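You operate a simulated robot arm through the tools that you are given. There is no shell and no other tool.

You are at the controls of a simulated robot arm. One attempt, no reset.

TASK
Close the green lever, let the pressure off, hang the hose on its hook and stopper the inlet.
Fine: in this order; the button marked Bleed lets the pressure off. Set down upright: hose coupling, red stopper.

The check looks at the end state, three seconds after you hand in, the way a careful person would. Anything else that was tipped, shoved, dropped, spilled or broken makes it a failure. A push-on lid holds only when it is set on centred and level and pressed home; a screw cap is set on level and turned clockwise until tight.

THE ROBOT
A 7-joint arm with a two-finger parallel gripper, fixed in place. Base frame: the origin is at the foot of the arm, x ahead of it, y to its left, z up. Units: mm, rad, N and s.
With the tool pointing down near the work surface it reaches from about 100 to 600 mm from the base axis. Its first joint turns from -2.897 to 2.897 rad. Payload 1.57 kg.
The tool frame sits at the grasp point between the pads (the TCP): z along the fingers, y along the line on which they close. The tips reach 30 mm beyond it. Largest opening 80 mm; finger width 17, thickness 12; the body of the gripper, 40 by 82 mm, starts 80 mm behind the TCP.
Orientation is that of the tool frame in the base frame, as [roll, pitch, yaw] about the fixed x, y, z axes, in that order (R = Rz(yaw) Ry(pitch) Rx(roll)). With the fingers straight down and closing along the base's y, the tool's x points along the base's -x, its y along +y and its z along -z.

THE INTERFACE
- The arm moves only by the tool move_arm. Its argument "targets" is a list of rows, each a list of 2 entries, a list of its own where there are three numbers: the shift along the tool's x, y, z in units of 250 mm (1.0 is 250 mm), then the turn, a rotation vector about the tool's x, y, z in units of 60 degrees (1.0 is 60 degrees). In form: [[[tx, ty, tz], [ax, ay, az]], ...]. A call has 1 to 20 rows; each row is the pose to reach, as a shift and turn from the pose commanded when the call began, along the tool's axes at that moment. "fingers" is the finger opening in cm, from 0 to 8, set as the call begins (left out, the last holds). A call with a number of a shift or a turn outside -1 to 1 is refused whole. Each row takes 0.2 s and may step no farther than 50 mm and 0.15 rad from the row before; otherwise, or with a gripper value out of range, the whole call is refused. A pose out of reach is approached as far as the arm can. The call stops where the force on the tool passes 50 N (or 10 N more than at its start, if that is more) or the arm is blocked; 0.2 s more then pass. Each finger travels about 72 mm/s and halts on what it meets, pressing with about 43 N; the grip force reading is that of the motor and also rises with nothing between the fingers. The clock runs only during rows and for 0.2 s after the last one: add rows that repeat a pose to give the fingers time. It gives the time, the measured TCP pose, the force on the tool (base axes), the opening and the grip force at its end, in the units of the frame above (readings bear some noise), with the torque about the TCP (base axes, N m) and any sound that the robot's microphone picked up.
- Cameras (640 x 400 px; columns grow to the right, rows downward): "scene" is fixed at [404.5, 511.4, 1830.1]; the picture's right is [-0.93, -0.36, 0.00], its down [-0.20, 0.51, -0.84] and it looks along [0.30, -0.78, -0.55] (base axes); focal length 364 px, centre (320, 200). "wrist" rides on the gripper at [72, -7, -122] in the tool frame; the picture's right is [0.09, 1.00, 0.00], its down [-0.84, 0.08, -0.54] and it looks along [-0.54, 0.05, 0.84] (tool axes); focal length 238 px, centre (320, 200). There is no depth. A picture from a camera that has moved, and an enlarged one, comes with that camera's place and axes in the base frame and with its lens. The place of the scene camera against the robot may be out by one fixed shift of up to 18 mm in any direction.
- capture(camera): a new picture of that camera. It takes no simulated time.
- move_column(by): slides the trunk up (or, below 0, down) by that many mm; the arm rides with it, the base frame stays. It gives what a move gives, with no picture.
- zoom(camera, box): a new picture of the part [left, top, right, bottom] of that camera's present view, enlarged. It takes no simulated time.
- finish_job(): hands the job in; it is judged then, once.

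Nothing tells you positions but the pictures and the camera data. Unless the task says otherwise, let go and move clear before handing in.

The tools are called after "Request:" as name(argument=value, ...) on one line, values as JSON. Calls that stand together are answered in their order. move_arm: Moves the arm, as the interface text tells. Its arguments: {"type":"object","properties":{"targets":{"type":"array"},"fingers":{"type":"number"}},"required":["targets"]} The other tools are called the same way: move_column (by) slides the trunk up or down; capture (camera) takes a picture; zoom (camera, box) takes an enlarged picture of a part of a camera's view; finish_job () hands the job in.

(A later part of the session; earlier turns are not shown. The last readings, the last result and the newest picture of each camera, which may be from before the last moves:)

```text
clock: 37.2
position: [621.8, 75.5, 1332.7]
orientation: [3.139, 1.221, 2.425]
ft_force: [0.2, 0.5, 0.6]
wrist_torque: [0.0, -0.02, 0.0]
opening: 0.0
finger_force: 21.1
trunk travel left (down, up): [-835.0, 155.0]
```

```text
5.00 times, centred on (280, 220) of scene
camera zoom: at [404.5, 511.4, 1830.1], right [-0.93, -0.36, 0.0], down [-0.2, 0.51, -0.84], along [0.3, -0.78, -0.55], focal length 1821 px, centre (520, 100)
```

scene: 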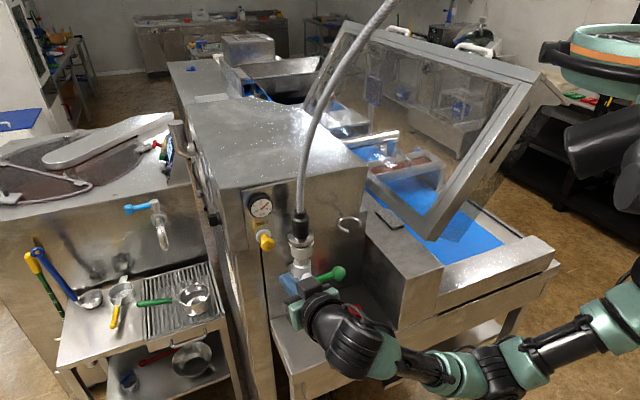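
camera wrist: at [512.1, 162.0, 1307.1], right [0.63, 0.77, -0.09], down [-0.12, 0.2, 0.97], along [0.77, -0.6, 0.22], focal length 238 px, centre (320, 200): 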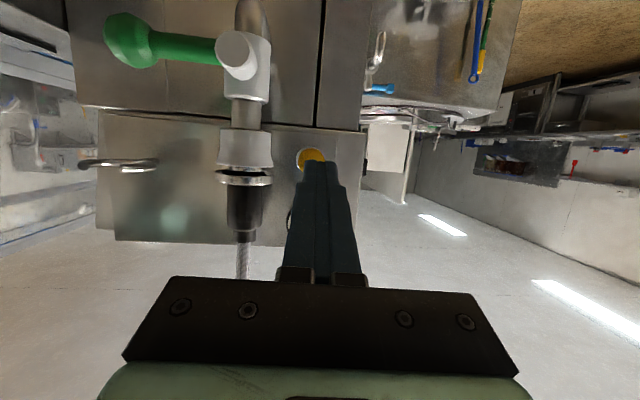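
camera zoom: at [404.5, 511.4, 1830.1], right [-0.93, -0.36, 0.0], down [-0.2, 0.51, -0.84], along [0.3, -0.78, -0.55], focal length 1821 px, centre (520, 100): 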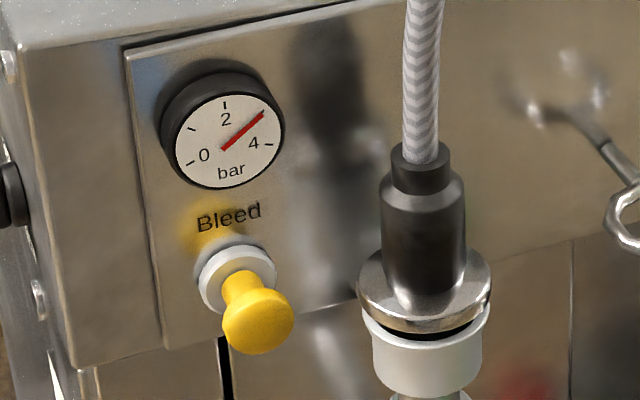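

The knob is about 5 mm to the right of the fingertip line in this frame. I'll correct that and press in small steps along the panel normal.

Request:
move_arm(targets=[[[-0.062, -0.022, 0.147], [0, 0, 0]], [[-0.117, -0.022, 0.298], [0, 0, 0]], [[-0.122, -0.022, 0.313], [0, 0, 0]], [[-0.128, -0.022, 0.328], [0, 0, 0]], [[-0.133, -0.022, 0.343], [0, 0, 0]], [[-0.139, -0.022, 0.358], [0, 0, 0]], [[-0.144, -0.022, 0.373], [0, 0, 0]], [[-0.15, -0.022, 0.388], [0, 0, 0]]])

Request:
zoom(camera="scene", box=[240, 180, 320, 260])

Request:
capture(camera="wrist")

```text
clock: 39.0
position: [694.3, 3.5, 1336.7]
orientation: [3.141, 1.222, 2.425]
ft_force: [-2.9, 3.0, -0.4]
wrist_torque: [0.0, -0.02, -0.04]
opening: 0.0
finger_force: 21.2
trunk travel left (down, up): [-835.0, 155.0]
```

```text
5.00 times, centred on (280, 220) of scene
camera zoom: at [404.5, 511.4, 1830.1], right [-0.93, -0.36, 0.0], down [-0.2, 0.51, -0.84], along [0.3, -0.78, -0.55], focal length 1821 px, centre (520, 100)
```

zoom: 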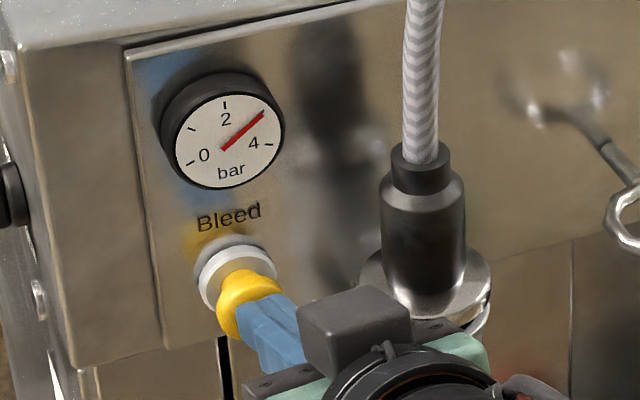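

```text
taken
camera wrist: at [585.1, 88.2, 1311.8], right [0.63, 0.77, -0.09], down [-0.12, 0.2, 0.97], along [0.77, -0.6, 0.22], focal length 238 px, centre (320, 200)
```

wrist: 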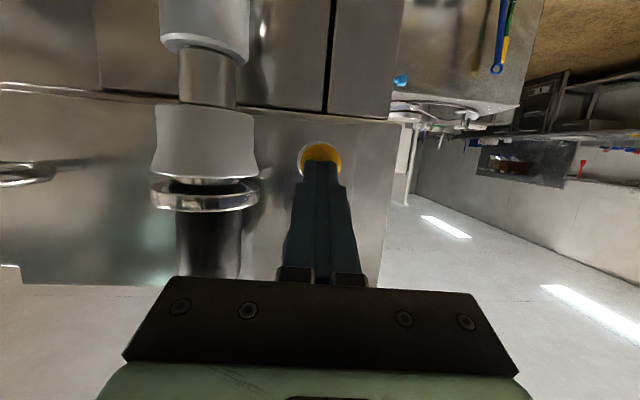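

The fingertips are on the knob with a few newtons and the gauge still reads about 3.3 bar. I'll press further in small steps.

Request:
move_arm(targets=[[[-0.004, 0, 0.011], [0, 0, 0]], [[-0.008, 0, 0.022], [0, 0, 0]], [[-0.012, 0, 0.034], [0, 0, 0]], [[-0.016, 0, 0.045], [0, 0, 0]], [[-0.016, 0, 0.045], [0, 0, 0]], [[-0.016, 0, 0.045], [0, 0, 0]]])

Request:
zoom(camera="scene", box=[240, 180, 320, 260])

```text
clock: 40.4
position: [700.4, -2.7, 1338.3]
orientation: [-3.138, 1.221, 2.429]
ft_force: [-17.1, 9.1, -4.1]
wrist_torque: [0.14, 0.12, -0.18]
opening: 0.1
finger_force: 21.7
trunk travel left (down, up): [-835.0, 155.0]
```

```text
5.00 times, centred on (280, 220) of scene
camera zoom: at [404.5, 511.4, 1830.1], right [-0.93, -0.36, 0.0], down [-0.2, 0.51, -0.84], along [0.3, -0.78, -0.55], focal length 1821 px, centre (520, 100)
```

zoom: 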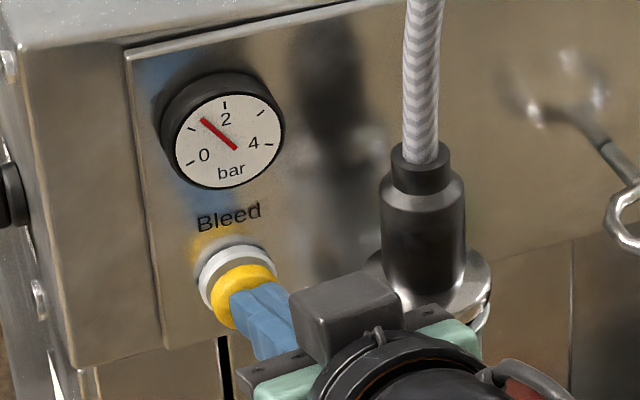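

The gauge is dropping (now about 1.3 bar). I'll keep the button held down until it reaches zero.

Request:
move_arm(targets=[[[0, 0, 0], [0, 0, 0]], [[0, 0, 0], [0, 0, 0]], [[0, 0, 0], [0, 0, 0]], [[0, 0, 0], [0, 0, 0]], [[0, 0, 0], [0, 0, 0]], [[0, 0, 0], [0, 0, 0]], [[0, 0, 0], [0, 0, 0]], [[0, 0, 0], [0, 0, 0]], [[0, 0, 0], [0, 0, 0]], [[0, 0, 0], [0, 0, 0]]])

Request:
zoom(camera="scene", box=[240, 180, 320, 260])

```text
clock: 42.6
position: [700.5, -2.6, 1339.1]
orientation: [-3.141, 1.226, 2.429]
ft_force: [-14.5, 11.8, -4.0]
wrist_torque: [0.09, 0.16, -0.06]
opening: 0.0
finger_force: 21.2
trunk travel left (down, up): [-835.0, 155.0]
```

```text
5.00 times, centred on (280, 220) of scene
camera zoom: at [404.5, 511.4, 1830.1], right [-0.93, -0.36, 0.0], down [-0.2, 0.51, -0.84], along [0.3, -0.78, -0.55], focal length 1821 px, centre (520, 100)
```

zoom: 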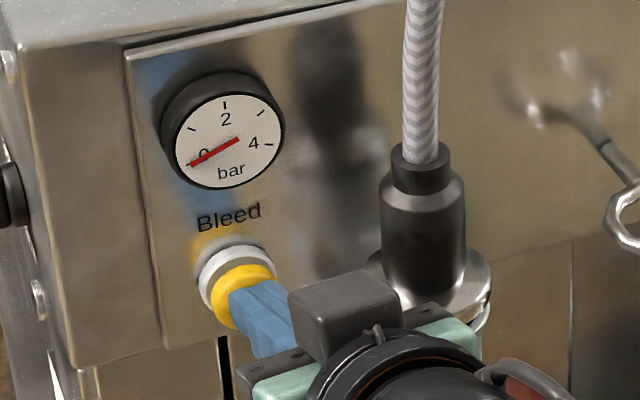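

The gauge reads zero. I'll back straight out from the button and confirm the pressure stays off.

Request:
move_arm(targets=[[[0, 0, 0], [0, 0, 0]], [[0, 0, 0], [0, 0, 0]], [[0.045, 0, -0.122], [0, 0, 0]], [[0.09, 0, -0.245], [0, 0, 0]], [[0.134, 0, -0.367], [0, 0, 0]], [[0.178, 0, -0.489], [0, 0, 0]], [[0.178, 0, -0.489], [0, 0, 0]]], fingers=0)

Request:
zoom(camera="scene", box=[240, 180, 360, 280])

Request:
capture(camera="wrist")

```text
clock: 44.2
position: [603.1, 79.5, 1337.2]
orientation: [3.142, 1.223, 2.425]
ft_force: [0.7, -0.1, -0.1]
wrist_torque: [0.01, -0.02, 0.04]
opening: 0.0
finger_force: 21.4
trunk travel left (down, up): [-835.0, 155.0]
```

```text
4.00 times, centred on (300, 230) of scene
camera zoom: at [404.5, 511.4, 1830.1], right [-0.93, -0.36, 0.0], down [-0.2, 0.51, -0.84], along [0.3, -0.78, -0.55], focal length 1457 px, centre (400, 80)
```

zoom: 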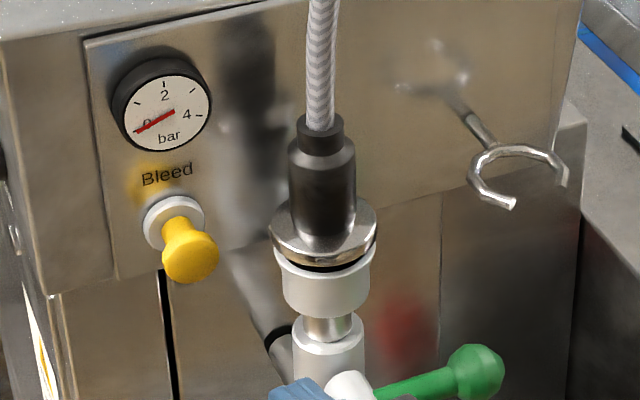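

```text
taken
camera wrist: at [493.7, 164.7, 1311.3], right [0.63, 0.77, -0.09], down [-0.12, 0.2, 0.97], along [0.77, -0.6, 0.22], focal length 238 px, centre (320, 200)
```

wrist: 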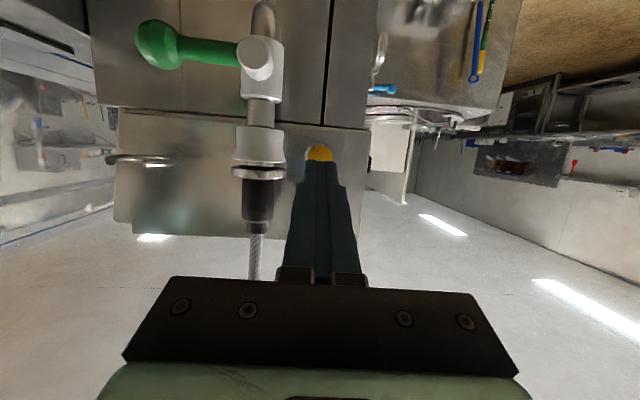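

Pressure stays off. Next is the hose coupling, at about n=516, lateral 396, with its dark body spanning z 1350–1400. I'll raise the trunk for headroom, open the fingers, and line up in front of it.

Request:
move_column(by=100)

Request:
move_arm(targets=[[[0.05, -0.08, 0.04], [0, 0, 0]], [[0.1, -0.16, 0.08], [0, 0, 0]], [[0.15, -0.22, 0.13], [0, 0, 0]], [[0.18, -0.246, 0.19], [0, 0, 0]], [[0.18, -0.246, 0.19], [0, 0, 0]]], fingers=6.5)

Request:
capture(camera="wrist")

Request:
capture(camera="scene")

```text
clock: 45.5
position: [603.6, 78.9, 1437.2]
orientation: [3.141, 1.221, 2.426]
ft_force: [0.1, -0.3, 0.2]
wrist_torque: [0.02, 0.03, 0.0]
opening: 0.0
finger_force: 20.5
trunk travel left (down, up): [-935.0, 55.0]
```

```text
clock: 46.7
position: [585.8, 12.7, 1377.9]
orientation: [3.141, 1.223, 2.428]
ft_force: [0.0, 0.5, 0.3]
wrist_torque: [0.0, -0.02, -0.01]
opening: 65.1
finger_force: 0.0
trunk travel left (down, up): [-935.0, 55.0]
```

```text
taken
camera wrist: at [476.0, 98.9, 1352.3], right [0.63, 0.77, -0.09], down [-0.12, 0.2, 0.97], along [0.77, -0.6, 0.22], focal length 238 px, centre (320, 200)
```

wrist: 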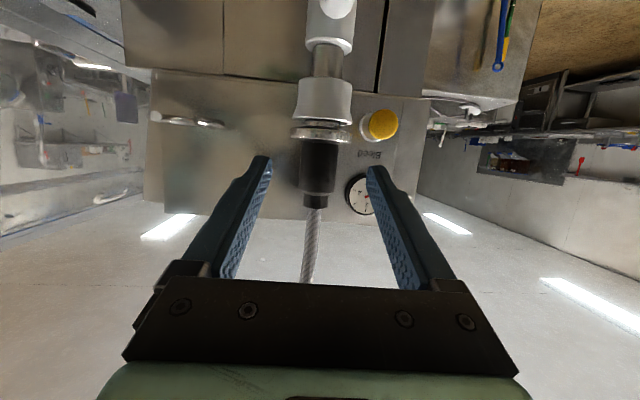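

```text
taken
```

scene: 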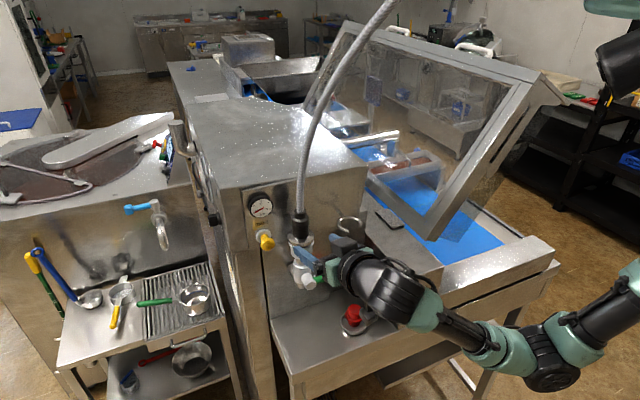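

Request:
zoom(camera="wrist", box=[240, 60, 400, 220])

Request:
zoom(camera="wrist", box=[130, 80, 290, 180])

```text
2.50 times, centred on (320, 140) of wrist
camera zoom: at [476.0, 98.9, 1352.3], right [0.63, 0.77, -0.09], down [-0.12, 0.2, 0.97], along [0.77, -0.6, 0.22], focal length 596 px, centre (320, 350)
```

zoom: 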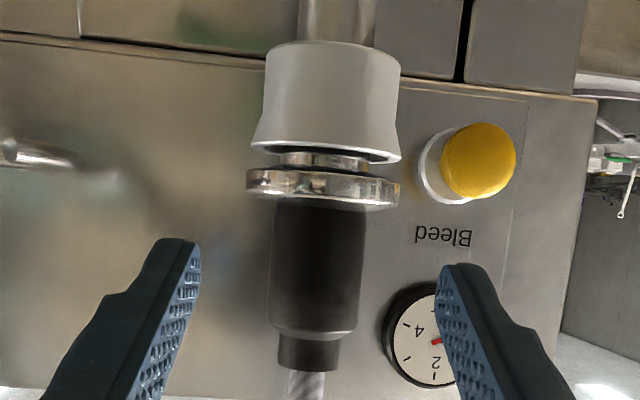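

```text
4.00 times, centred on (210, 130) of wrist
camera zoom: at [476.0, 98.9, 1352.3], right [0.63, 0.77, -0.09], down [-0.12, 0.2, 0.97], along [0.77, -0.6, 0.22], focal length 953 px, centre (760, 480)
```

zoom: 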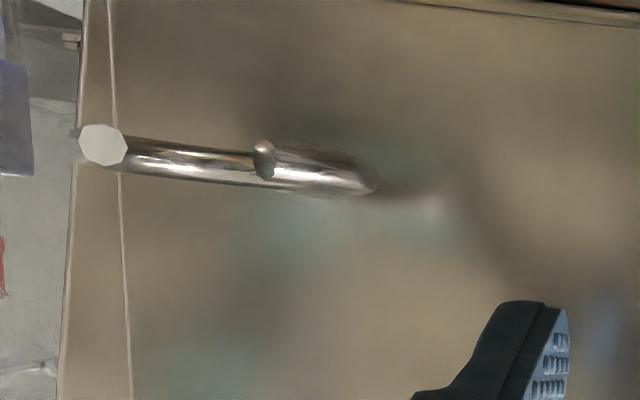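

The coupling axis and the tool are aligned at about lateral 394. The hook is a C-ring centred near n=511, lateral 277, z=1339. I'll move in around the dark body.

Request:
move_arm(targets=[[[-0.034, 0.001, 0.104], [0, 0, 0]], [[-0.067, 0.002, 0.208], [0, 0, 0]], [[-0.101, 0.002, 0.312], [0, 0, 0]], [[-0.101, 0.002, 0.312], [0, 0, 0]]])

Request:
capture(camera="wrist")

Request:
zoom(camera="scene", box=[240, 170, 380, 290])

```text
clock: 47.7
position: [647.1, -41.2, 1376.7]
orientation: [-3.141, 1.222, 2.427]
ft_force: [1.0, -0.1, -0.1]
wrist_torque: [0.03, -0.04, 0.01]
opening: 65.1
finger_force: 0.1
trunk travel left (down, up): [-935.0, 55.0]
```

```text
taken
camera wrist: at [537.3, 45.5, 1351.5], right [0.63, 0.77, -0.09], down [-0.12, 0.2, 0.97], along [0.77, -0.6, 0.22], focal length 238 px, centre (320, 200)
```

wrist: 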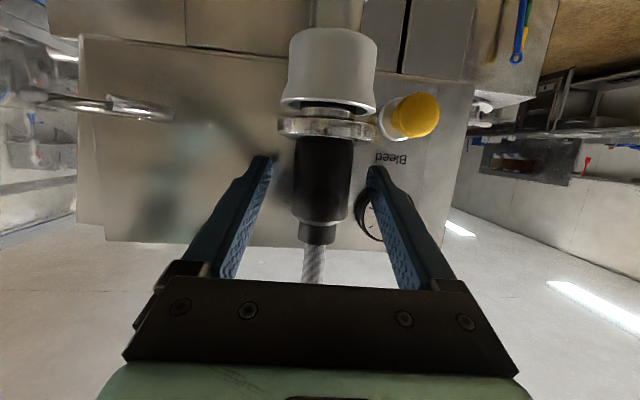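

```text
3.33 times, centred on (310, 230) of scene
camera zoom: at [404.5, 511.4, 1830.1], right [-0.93, -0.36, 0.0], down [-0.2, 0.51, -0.84], along [0.3, -0.78, -0.55], focal length 1214 px, centre (353, 100)
```

zoom: 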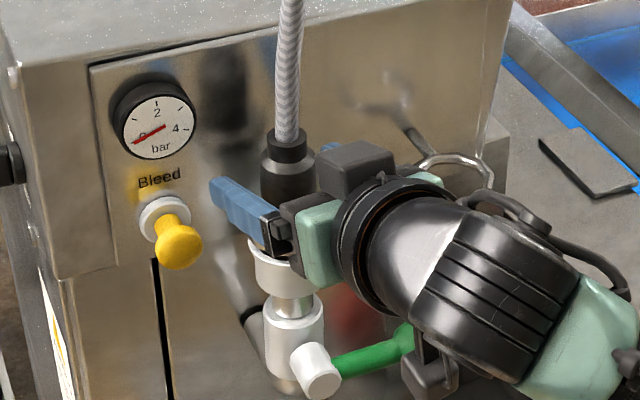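

The dark body sits between the fingers. I'll nudge 1.5 mm sideways to centre and close the grip.

Request:
move_arm(targets=[[[0, 0.006, 0], [0, 0, 0]], [[0, 0.006, 0], [0, 0, 0]], [[0, 0.006, 0], [0, 0, 0]], [[0, 0.006, 0], [0, 0, 0]], [[0, 0.006, 0], [0, 0, 0]]], fingers=0)

Request:
zoom(camera="wrist", box=[240, 80, 400, 280])

```text
clock: 48.9
position: [647.3, -39.4, 1375.7]
orientation: [-3.141, 1.221, 2.429]
ft_force: [0.0, -0.7, 0.0]
wrist_torque: [0.0, 0.01, -0.03]
opening: 33.3
finger_force: 41.7
trunk travel left (down, up): [-935.0, 55.0]
```

```text
2.00 times, centred on (320, 180) of wrist
camera zoom: at [538.3, 46.8, 1351.0], right [0.63, 0.77, -0.09], down [-0.12, 0.2, 0.97], along [0.77, -0.6, 0.22], focal length 477 px, centre (320, 240)
```

zoom: 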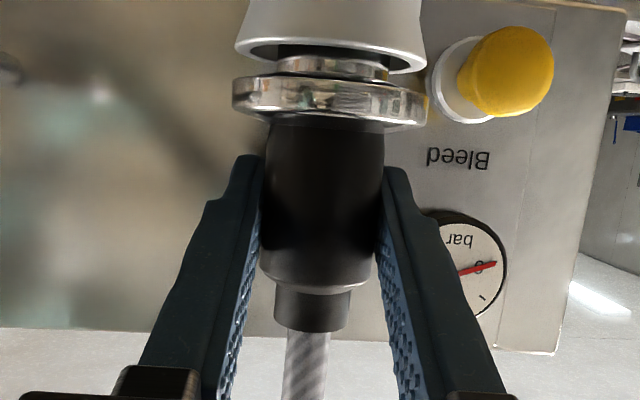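

The coupling is gripped at 33 mm. I'll lift it straight up slowly and watch the force.

Request:
move_arm(targets=[[[-0.0113, 0, -0.0041], [0, 0, 0]], [[-0.0226, 0, -0.0082], [0, 0, 0]], [[-0.0338, 0, -0.0123], [0, 0, 0]], [[-0.0451, 0, -0.0164], [0, 0, 0]], [[-0.0564, 0, -0.0205], [0, 0, 0]]])

Request:
zoom(camera="wrist", box=[240, 40, 400, 240])

Request:
zoom(camera="scene", box=[240, 170, 380, 290])

```text
clock: 50.1
position: [648.8, -38.4, 1390.2]
orientation: [-3.14, 1.22, 2.427]
ft_force: [-0.1, -0.6, -2.0]
wrist_torque: [0.01, 0.0, -0.01]
opening: 33.9
finger_force: 41.2
trunk travel left (down, up): [-935.0, 55.0]
```

```text
2.00 times, centred on (320, 140) of wrist
camera zoom: at [538.7, 46.7, 1364.7], right [0.63, 0.77, -0.09], down [-0.12, 0.2, 0.97], along [0.77, -0.6, 0.22], focal length 477 px, centre (320, 320)
```

zoom: 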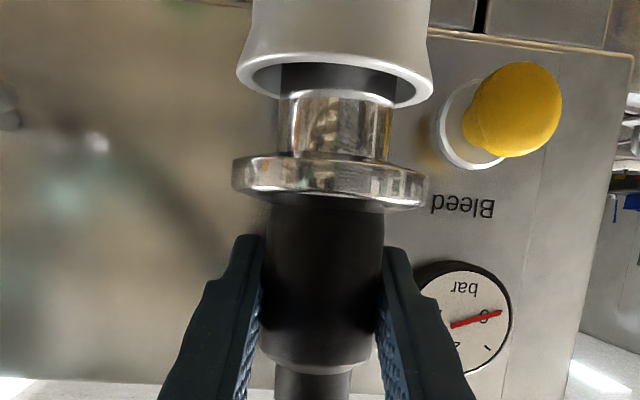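

```text
3.33 times, centred on (310, 230) of scene
camera zoom: at [404.5, 511.4, 1830.1], right [-0.93, -0.36, 0.0], down [-0.2, 0.51, -0.84], along [0.3, -0.78, -0.55], focal length 1214 px, centre (353, 100)
```

zoom: 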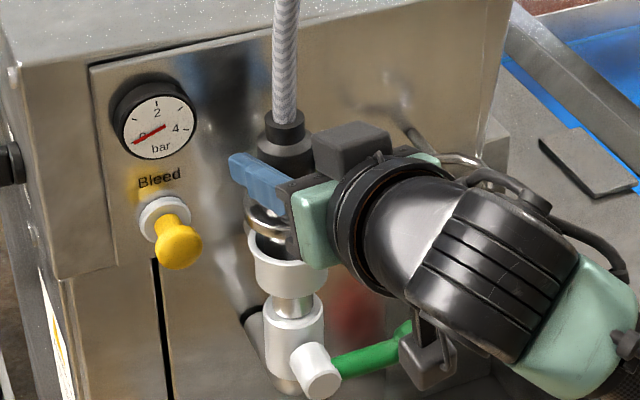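

It lifts easily with only about 2 N. I'll keep lifting until the spigot is fully out.

Request:
move_arm(targets=[[[-0.0451, 0, -0.0164], [0, 0, 0]], [[-0.0902, 0, -0.0328], [0, 0, 0]], [[-0.1353, 0, -0.0492], [0, 0, 0]], [[-0.1804, 0, -0.0656], [0, 0, 0]], [[-0.2255, 0, -0.082], [0, 0, 0]]])

Request:
capture(camera="wrist")

Request:
zoom(camera="scene", box=[240, 150, 400, 290])

```text
clock: 51.3
position: [647.8, -37.3, 1450.6]
orientation: [-3.139, 1.22, 2.427]
ft_force: [0.4, -0.6, -2.7]
wrist_torque: [0.0, 0.05, 0.01]
opening: 33.5
finger_force: 41.6
trunk travel left (down, up): [-935.0, 55.0]
```

```text
taken
camera wrist: at [538.7, 47.0, 1424.1], right [0.63, 0.77, -0.09], down [-0.12, 0.2, 0.97], along [0.77, -0.6, 0.22], focal length 238 px, centre (320, 200)
```

wrist: 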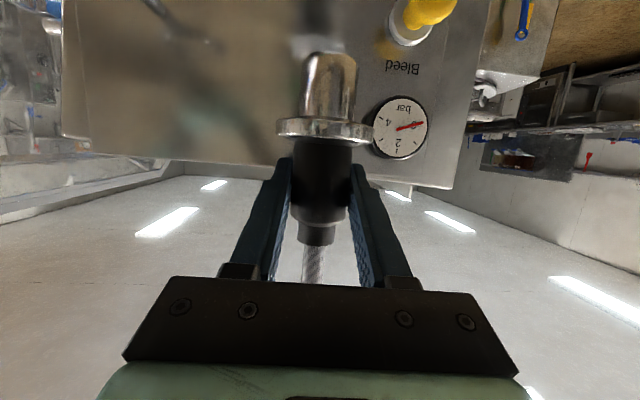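

```text
2.86 times, centred on (320, 220) of scene
camera zoom: at [404.5, 511.4, 1830.1], right [-0.93, -0.36, 0.0], down [-0.2, 0.51, -0.84], along [0.3, -0.78, -0.55], focal length 1040 px, centre (320, 143)
```

zoom: 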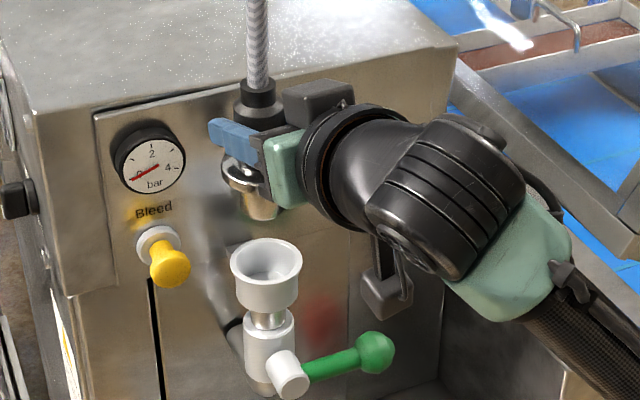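

The spigot is fully out, with its tip about 72 mm below the grasp point and the flange about 40 mm below. I'll carry it to a spot in front of and just above the hook so the camera can see the ring.

Request:
move_arm(targets=[[[0.027, -0.08, -0.035], [0, 0, 0]], [[0.054, -0.16, -0.07], [0, 0, 0]], [[0.08, -0.24, -0.105], [0, 0, 0]], [[0.107, -0.32, -0.14], [0, 0, 0]], [[0.134, -0.4, -0.175], [0, 0, 0]], [[0.161, -0.48, -0.21], [0, 0, 0]], [[0.161, -0.48, -0.21], [0, 0, 0]]])

Request:
capture(camera="wrist")

Request:
capture(camera="scene")

```text
clock: 52.9
position: [521.5, -88.3, 1430.7]
orientation: [-3.141, 1.22, 2.428]
ft_force: [1.4, -1.0, -2.2]
wrist_torque: [0.0, -0.02, 0.02]
opening: 33.2
finger_force: 41.3
trunk travel left (down, up): [-935.0, 55.0]
```

```text
taken
camera wrist: at [412.1, -2.4, 1404.9], right [0.63, 0.77, -0.09], down [-0.12, 0.2, 0.97], along [0.77, -0.6, 0.22], focal length 238 px, centre (320, 200)
```

wrist: 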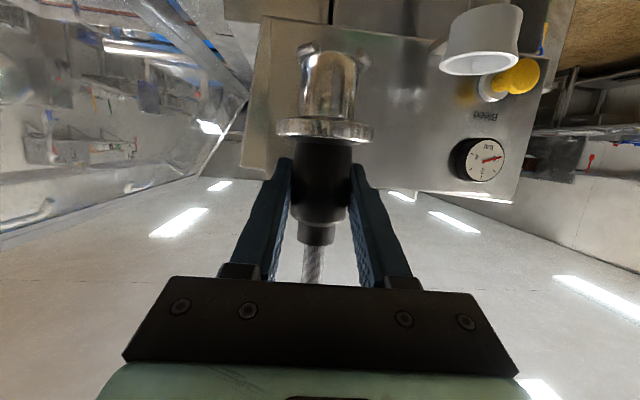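

```text
taken
```

scene: 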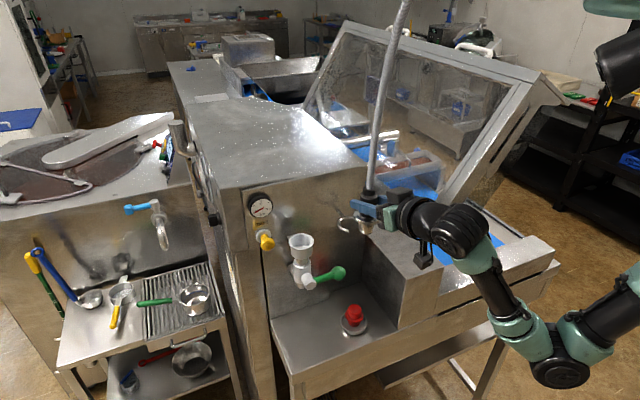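

Request:
zoom(camera="wrist", box=[250, 10, 420, 150])

Request:
zoom(camera="scene", box=[320, 180, 420, 260])

```text
2.86 times, centred on (335, 80) of wrist
camera zoom: at [412.1, -2.4, 1404.9], right [0.63, 0.77, -0.09], down [-0.12, 0.2, 0.97], along [0.77, -0.6, 0.22], focal length 681 px, centre (277, 543)
```

zoom: 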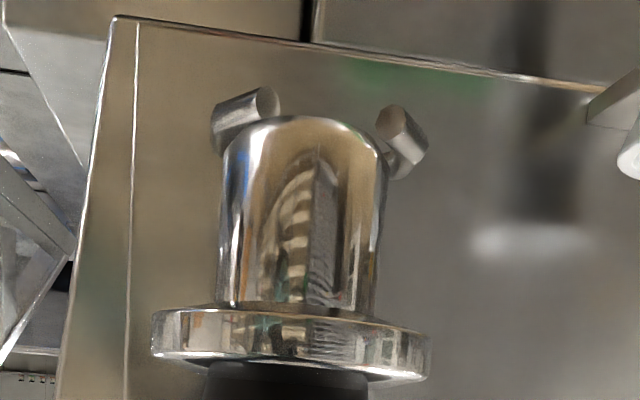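

```text
5.00 times, centred on (370, 220) of scene
camera zoom: at [404.5, 511.4, 1830.1], right [-0.93, -0.36, 0.0], down [-0.2, 0.51, -0.84], along [0.3, -0.78, -0.55], focal length 1821 px, centre (70, 100)
```

zoom: 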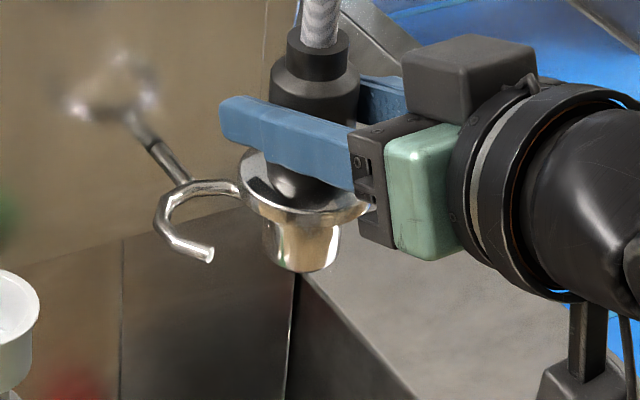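

Both ring ends are visible either side of the spigot. The ring centre works out to n=511, lateral 280, with its top near z=1343 and an inner diameter of about 39 mm. The coupling is at n≈451, lateral 275, so I'll move it over the ring at this height.

Request:
move_arm(targets=[[[-0.028, 0.006, 0.076], [0, 0, 0]], [[-0.056, 0.013, 0.153], [0, 0, 0]], [[-0.0835, 0.019, 0.229], [0, 0, 0]], [[-0.0835, 0.019, 0.229], [0, 0, 0]]])

Request:
capture(camera="wrist")

Request:
zoom(camera="scene", box=[310, 180, 390, 250])

```text
clock: 53.9
position: [570.9, -124.2, 1430.8]
orientation: [-3.14, 1.223, 2.426]
ft_force: [-0.1, 0.6, -2.3]
wrist_torque: [0.05, 0.0, 0.01]
opening: 33.2
finger_force: 41.2
trunk travel left (down, up): [-935.0, 55.0]
```

```text
taken
camera wrist: at [460.8, -38.7, 1404.6], right [0.63, 0.77, -0.09], down [-0.12, 0.2, 0.97], along [0.77, -0.6, 0.22], focal length 238 px, centre (320, 200)
```

wrist: 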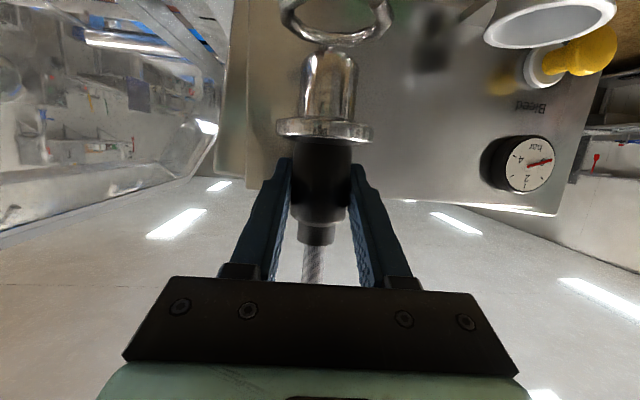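

```text
5.71 times, centred on (350, 215) of scene
camera zoom: at [404.5, 511.4, 1830.1], right [-0.93, -0.36, 0.0], down [-0.2, 0.51, -0.84], along [0.3, -0.78, -0.55], focal length 2081 px, centre (149, 114)
```

zoom: 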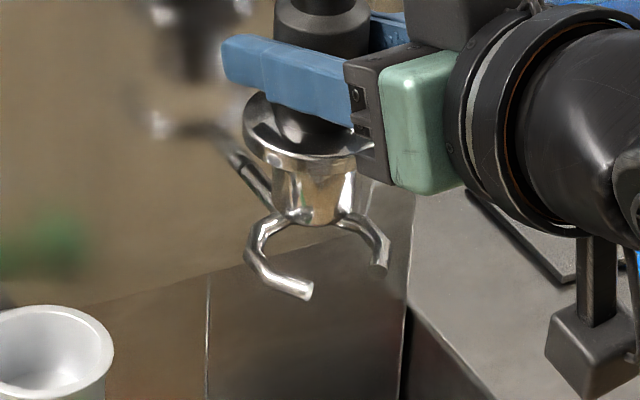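

The spigot is just above the ring and almost centred; I need about 1–3 mm more toward the robot and to the right. I'll correct that, lower 10 mm and re-check.

Request:
move_arm(targets=[[[0.003, -0.005, -0.009], [0, 0, 0]], [[0.022, -0.005, -0.002], [0, 0, 0]], [[0.041, -0.005, 0.0043], [0, 0, 0]], [[0.041, -0.005, 0.0043], [0, 0, 0]]])

Request:
zoom(camera="wrist", box=[250, 0, 410, 140])

Request:
zoom(camera="scene", box=[325, 195, 375, 245])

```text
clock: 54.9
position: [566.7, -123.5, 1419.2]
orientation: [3.141, 1.223, 2.424]
ft_force: [-0.3, -0.5, -2.2]
wrist_torque: [0.02, 0.06, 0.01]
opening: 33.5
finger_force: 41.8
trunk travel left (down, up): [-935.0, 55.0]
```

```text
2.86 times, centred on (330, 70) of wrist
camera zoom: at [458.5, -37.4, 1394.8], right [0.63, 0.77, -0.09], down [-0.12, 0.2, 0.97], along [0.77, -0.6, 0.22], focal length 681 px, centre (291, 571)
```

zoom: 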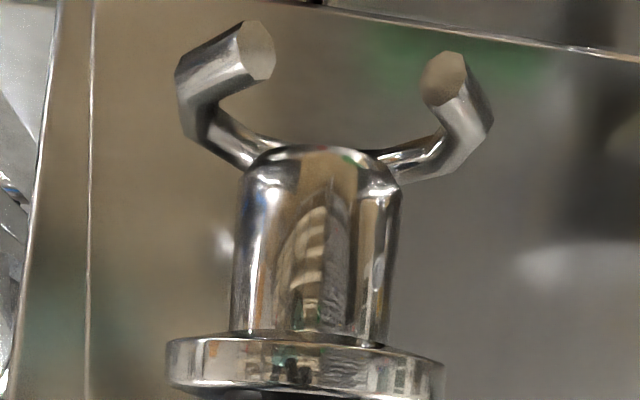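

```text
8.00 times, centred on (350, 220) of scene
camera zoom: at [404.5, 511.4, 1830.1], right [-0.93, -0.36, 0.0], down [-0.2, 0.51, -0.84], along [0.3, -0.78, -0.55], focal length 2913 px, centre (80, 40)
```

zoom: 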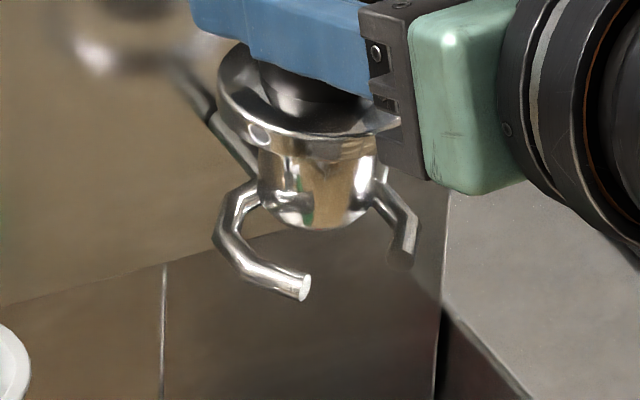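

The spigot is centred over the ring to within a couple of millimetres. I'll lower it into the ring in small steps while watching the force.

Request:
move_arm(targets=[[[0.0014, 0.005, -0.0038], [0, 0, 0]], [[0.019, 0.005, 0.0026], [0, 0, 0]], [[0.0365, 0.005, 0.009], [0, 0, 0]], [[0.054, 0.005, 0.0154], [0, 0, 0]], [[0.054, 0.005, 0.0154], [0, 0, 0]]])

Request:
zoom(camera="wrist", box=[250, 0, 410, 140])

Request:
zoom(camera="scene", box=[325, 195, 375, 245])

```text
clock: 56.1
position: [568.4, -122.4, 1407.5]
orientation: [3.141, 1.223, 2.426]
ft_force: [-0.2, -0.2, -2.7]
wrist_torque: [0.01, 0.0, -0.02]
opening: 33.1
finger_force: 40.9
trunk travel left (down, up): [-935.0, 55.0]
```

```text
2.86 times, centred on (330, 70) of wrist
camera zoom: at [459.0, -36.2, 1380.5], right [0.63, 0.77, -0.09], down [-0.12, 0.2, 0.97], along [0.77, -0.6, 0.22], focal length 681 px, centre (291, 571)
```

zoom: 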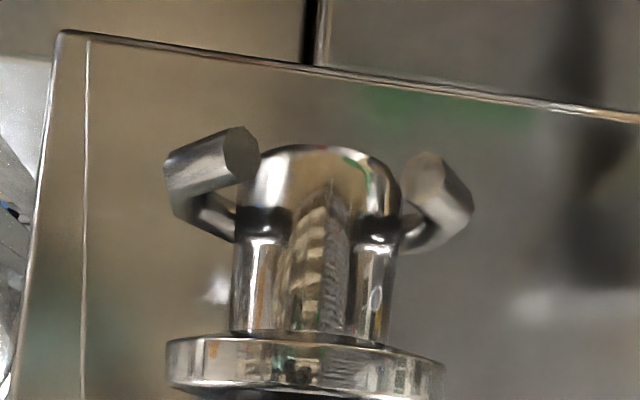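

```text
8.00 times, centred on (350, 220) of scene
camera zoom: at [404.5, 511.4, 1830.1], right [-0.93, -0.36, 0.0], down [-0.2, 0.51, -0.84], along [0.3, -0.78, -0.55], focal length 2913 px, centre (80, 40)
```

zoom: 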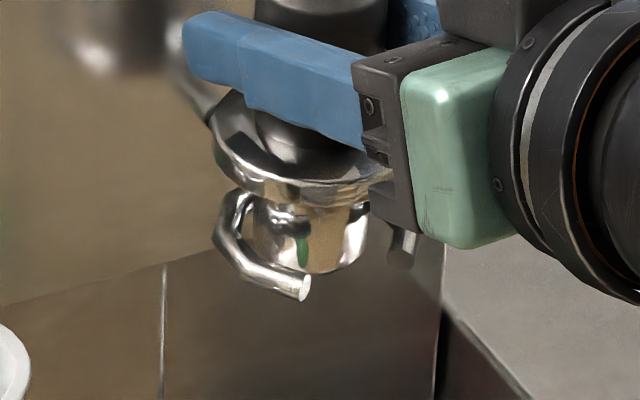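

The spigot has entered the ring with no contact force. I'll keep lowering toward the flange seat.

Request:
move_arm(targets=[[[0.015, 0, 0.0055], [0, 0, 0]], [[0.03, 0, 0.011], [0, 0, 0]], [[0.045, 0, 0.0164], [0, 0, 0]], [[0.06, 0, 0.0219], [0, 0, 0]], [[0.0677, 0, 0.0246], [0, 0, 0]], [[0.0677, 0, 0.0246], [0, 0, 0]]])

Request:
zoom(camera="wrist", box=[250, 40, 410, 180])

Request:
zoom(camera="scene", box=[325, 195, 375, 245])

```text
clock: 57.5
position: [566.9, -121.6, 1389.9]
orientation: [-3.14, 1.223, 2.428]
ft_force: [-0.8, -0.2, -1.6]
wrist_torque: [-0.03, 0.01, 0.01]
opening: 33.1
finger_force: 40.8
trunk travel left (down, up): [-935.0, 55.0]
```

```text
2.86 times, centred on (330, 110) of wrist
camera zoom: at [458.2, -36.2, 1363.4], right [0.63, 0.77, -0.09], down [-0.12, 0.2, 0.97], along [0.77, -0.6, 0.22], focal length 681 px, centre (291, 457)
```

zoom: 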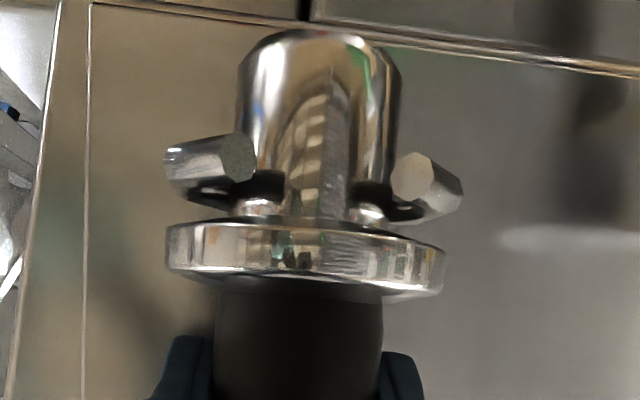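

```text
8.00 times, centred on (350, 220) of scene
camera zoom: at [404.5, 511.4, 1830.1], right [-0.93, -0.36, 0.0], down [-0.2, 0.51, -0.84], along [0.3, -0.78, -0.55], focal length 2913 px, centre (80, 40)
```

zoom: 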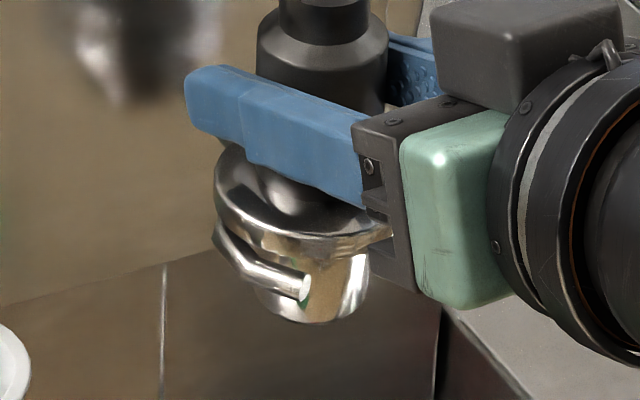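

The flange is about 6 mm above the ring. I'll lower in 1–2 mm steps until it takes the weight.

Request:
move_arm(targets=[[[0.0075, 0, 0.0027], [0, 0, 0]], [[0.0113, 0, 0.0041], [0, 0, 0]], [[0.015, 0, 0.0055], [0, 0, 0]], [[0.0188, 0, 0.0068], [0, 0, 0]], [[0.0188, 0, 0.0068], [0, 0, 0]]])

Request:
zoom(camera="wrist", box=[250, 60, 410, 200])

```text
clock: 58.7
position: [567.1, -122.0, 1383.4]
orientation: [-3.141, 1.22, 2.427]
ft_force: [-0.9, -1.1, -2.1]
wrist_torque: [0.0, 0.0, 0.02]
opening: 33.4
finger_force: 41.1
trunk travel left (down, up): [-935.0, 55.0]
```

```text
2.86 times, centred on (330, 130) of wrist
camera zoom: at [458.0, -36.3, 1357.9], right [0.63, 0.77, -0.09], down [-0.12, 0.2, 0.97], along [0.77, -0.6, 0.22], focal length 681 px, centre (291, 400)
```

zoom: 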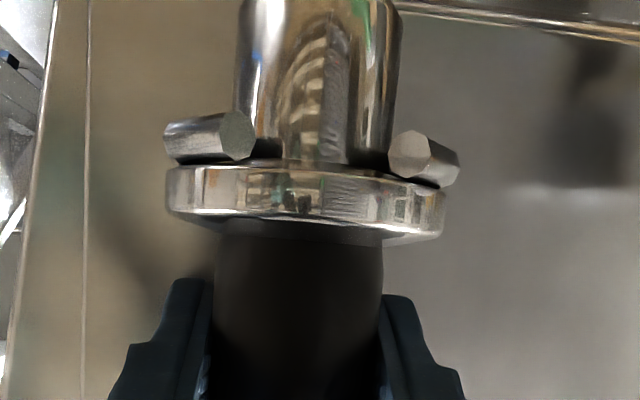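

Almost touching. I'll take a few more 1 mm steps.

Request:
move_arm(targets=[[[0.0038, 0, 0.0014], [0, 0, 0]], [[0.0075, 0, 0.0027], [0, 0, 0]], [[0.0075, 0, 0.0027], [0, 0, 0]]])

Request:
zoom(camera="wrist", box=[250, 60, 410, 200])

```text
clock: 59.5
position: [567.5, -121.7, 1383.6]
orientation: [3.138, 1.224, 2.424]
ft_force: [1.6, 0.0, 3.3]
wrist_torque: [-0.09, -0.13, 0.03]
opening: 33.2
finger_force: 41.3
trunk travel left (down, up): [-935.0, 55.0]
```

```text
2.86 times, centred on (330, 130) of wrist
camera zoom: at [458.2, -36.4, 1356.9], right [0.63, 0.77, -0.09], down [-0.12, 0.21, 0.97], along [0.77, -0.6, 0.22], focal length 681 px, centre (291, 400)
```

zoom: 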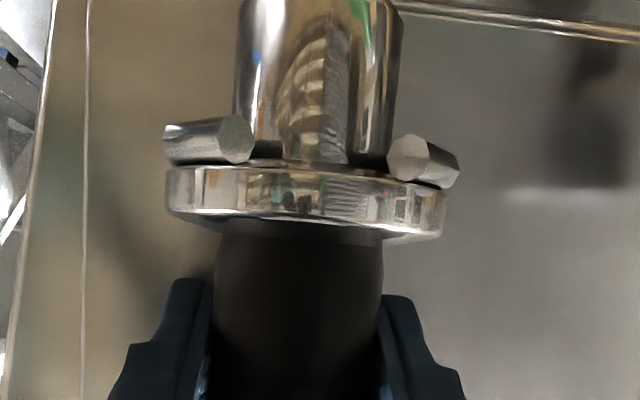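

The ring is now carrying the coupling (force reversed to +3 N). I'll open the fingers and check that it stays seated before retreating.

Request:
move_arm(targets=[[[0, 0, 0], [0, 0, 0]], [[0, 0, 0], [0, 0, 0]], [[0, 0, 0], [0, 0, 0]]], fingers=6.5)

Request:
capture(camera="wrist")

Request:
zoom(camera="scene", box=[310, 170, 400, 250])

```text
clock: 60.3
position: [568.1, -122.2, 1381.7]
orientation: [-3.141, 1.222, 2.426]
ft_force: [0.4, -0.1, 1.2]
wrist_torque: [-0.03, 0.02, -0.02]
opening: 65.1
finger_force: 0.1
trunk travel left (down, up): [-935.0, 55.0]
```

```text
taken
camera wrist: at [458.3, -36.6, 1356.0], right [0.63, 0.77, -0.09], down [-0.12, 0.2, 0.97], along [0.77, -0.6, 0.22], focal length 238 px, centre (320, 200)
```

wrist: 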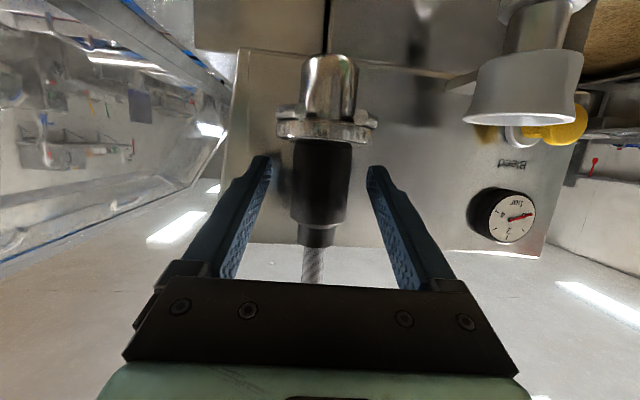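

```text
5.00 times, centred on (355, 210) of scene
camera zoom: at [404.5, 511.4, 1830.1], right [-0.93, -0.36, 0.0], down [-0.2, 0.51, -0.84], along [0.3, -0.78, -0.55], focal length 1821 px, centre (145, 150)
```

zoom: 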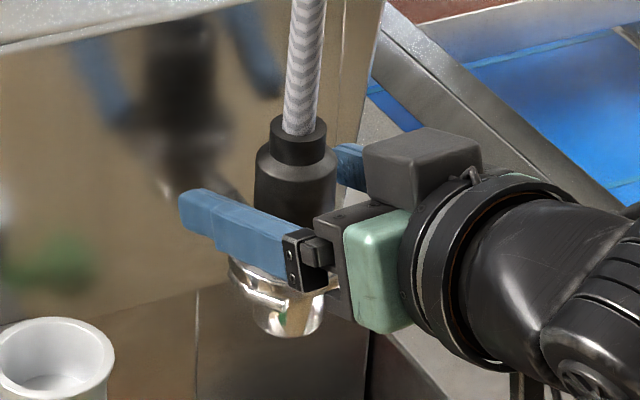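

The coupling stays seated and upright. I'll withdraw straight back.

Request:
move_arm(targets=[[[0.027, 0, -0.075], [0, 0, 0]], [[0.055, 0, -0.15], [0, 0, 0]], [[0.096, 0, -0.263], [0, 0, 0]], [[0.137, 0, -0.376], [0, 0, 0]], [[0.164, 0, -0.45], [0, 0, 0]], [[0.164, 0, -0.45], [0, 0, 0]]])

Request:
capture(camera="wrist")

Request:
zoom(camera="scene", box=[270, 170, 400, 350])

```text
clock: 61.7
position: [477.5, -43.5, 1383.5]
orientation: [-3.142, 1.222, 2.426]
ft_force: [0.1, 0.4, -0.1]
wrist_torque: [-0.01, 0.03, 0.05]
opening: 65.2
finger_force: 0.1
trunk travel left (down, up): [-935.0, 55.0]
```

```text
taken
camera wrist: at [368.0, 42.5, 1355.9], right [0.63, 0.77, -0.09], down [-0.12, 0.2, 0.97], along [0.77, -0.6, 0.22], focal length 238 px, centre (320, 200)
```

wrist: 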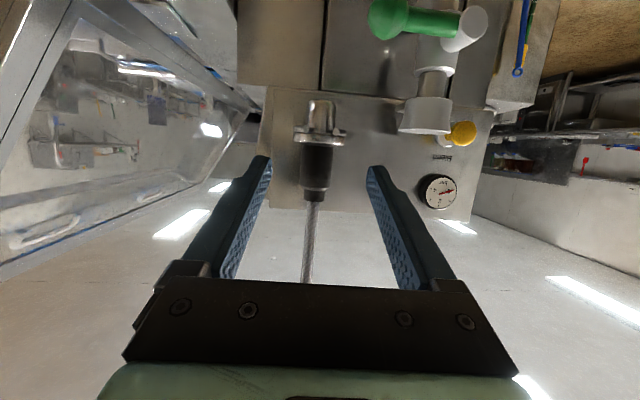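

```text
2.22 times, centred on (335, 260) of scene
camera zoom: at [404.5, 511.4, 1830.1], right [-0.93, -0.36, 0.0], down [-0.2, 0.51, -0.84], along [0.3, -0.78, -0.55], focal length 809 px, centre (287, 67)
```

zoom: 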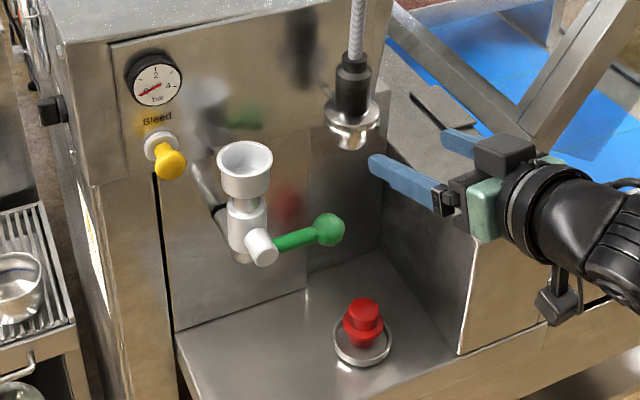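

The hose is hung. Now the red stopper: I'll lower the trunk and tilt the tool steeper to look down at the dish.

Request:
move_column(by=-160)

```text
clock: 63.5
position: [476.7, -43.7, 1222.4]
orientation: [-3.141, 1.222, 2.427]
ft_force: [0.0, 0.9, -0.5]
wrist_torque: [0.0, 0.04, -0.02]
opening: 65.2
finger_force: 0.0
trunk travel left (down, up): [-775.0, 215.0]
```

Request:
move_arm(targets=[[[0.07, -0.013, 0.049], [0, 0.125, 0]], [[0.139, -0.026, 0.098], [0, 0.25, 0]], [[0.209, -0.039, 0.146], [0, 0.375, 0]], [[0.278, -0.052, 0.195], [0, 0.5, 0]], [[0.278, -0.052, 0.195], [0, 0.5, 0]]])

Request:
capture(camera="wrist")

Request:
zoom(camera="scene", box=[270, 200, 400, 350])

```text
clock: 64.7
position: [484.8, -68.1, 1138.4]
orientation: [3.141, 0.696, 2.427]
ft_force: [-0.1, 1.2, -0.4]
wrist_torque: [-0.01, -0.02, 0.03]
opening: 64.9
finger_force: 0.0
trunk travel left (down, up): [-775.0, 215.0]
```

```text
taken
camera wrist: at [380.3, 13.8, 1185.3], right [0.6, 0.8, -0.06], down [0.27, -0.13, 0.95], along [0.75, -0.59, -0.3], focal length 238 px, centre (320, 200)
```

wrist: 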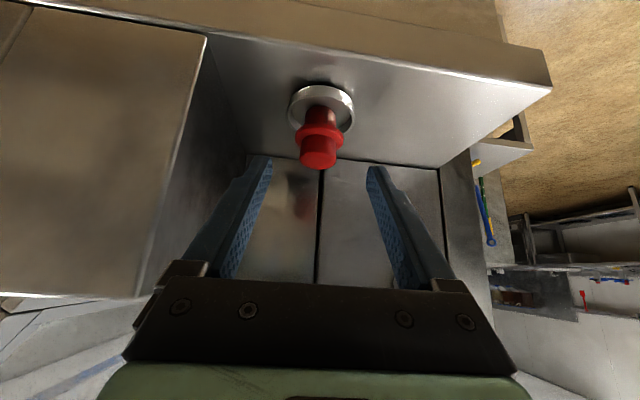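

```text
2.67 times, centred on (335, 275) of scene
camera zoom: at [404.5, 511.4, 1830.1], right [-0.93, -0.36, 0.0], down [-0.2, 0.51, -0.84], along [0.3, -0.78, -0.55], focal length 971 px, centre (280, 0)
```

zoom: 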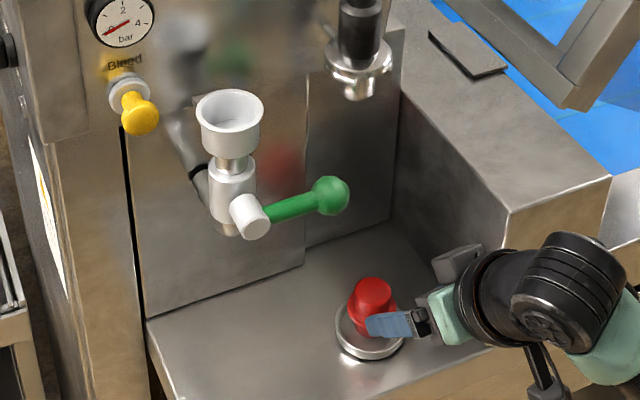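

Request:
zoom(camera="wrist", box=[270, 70, 370, 190])

Request:
zoom(camera="scene", box=[280, 215, 330, 265])

```text
3.33 times, centred on (320, 130) of wrist
camera zoom: at [380.3, 13.8, 1185.3], right [0.6, 0.8, -0.06], down [0.27, -0.13, 0.95], along [0.75, -0.59, -0.3], focal length 794 px, centre (320, 433)
```

zoom: 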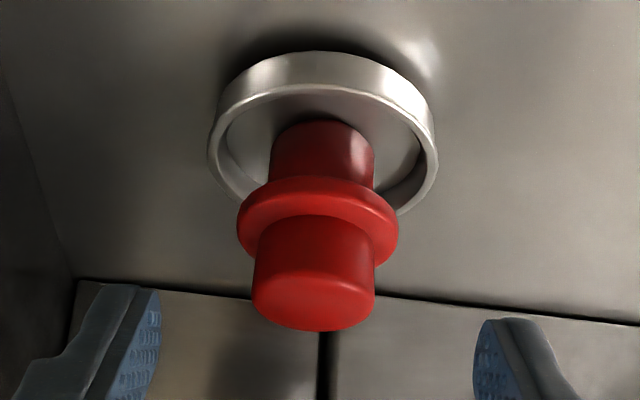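

```text
8.00 times, centred on (305, 240) of scene
camera zoom: at [404.5, 511.4, 1830.1], right [-0.93, -0.36, 0.0], down [-0.2, 0.51, -0.84], along [0.3, -0.78, -0.55], focal length 2913 px, centre (440, -120)
```

zoom: 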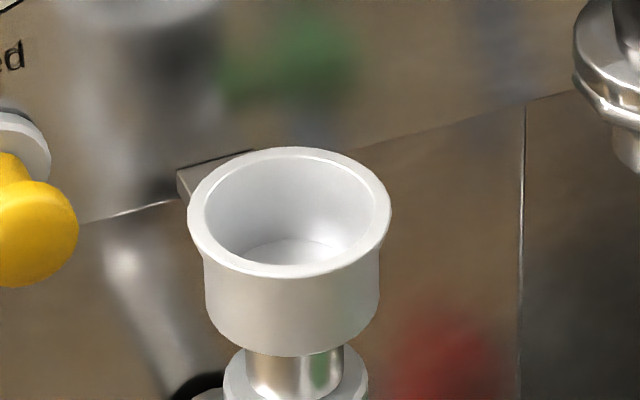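

The stopper has a knob, a flange and a plug standing in a dish, and the inlet is an open white cup. I'll measure both more closely before gripping.

Request:
zoom(camera="scene", box=[325, 290, 385, 350])

Request:
zoom(camera="scene", box=[280, 225, 320, 265])

```text
6.67 times, centred on (355, 320) of scene
camera zoom: at [404.5, 511.4, 1830.1], right [-0.93, -0.36, 0.0], down [-0.2, 0.51, -0.84], along [0.3, -0.78, -0.55], focal length 2428 px, centre (87, -600)
```

zoom: 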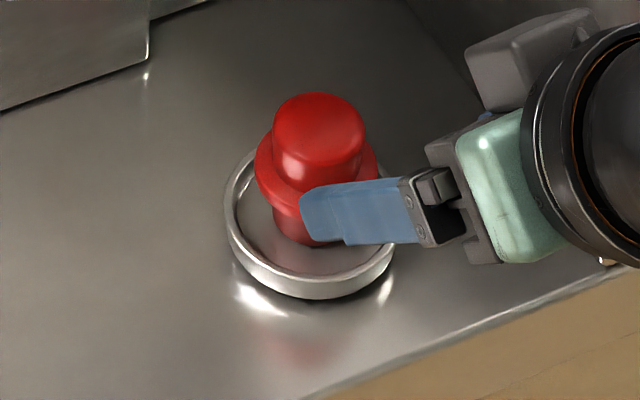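

```text
10.00 times, centred on (300, 245) of scene
camera zoom: at [404.5, 511.4, 1830.1], right [-0.93, -0.36, 0.0], down [-0.2, 0.51, -0.84], along [0.3, -0.78, -0.55], focal length 3642 px, centre (520, -250)
```

zoom: 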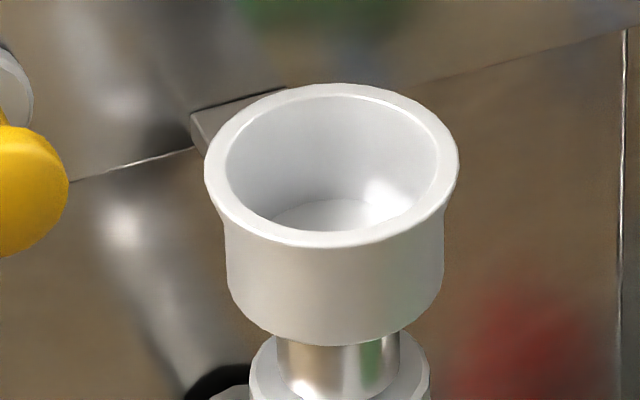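

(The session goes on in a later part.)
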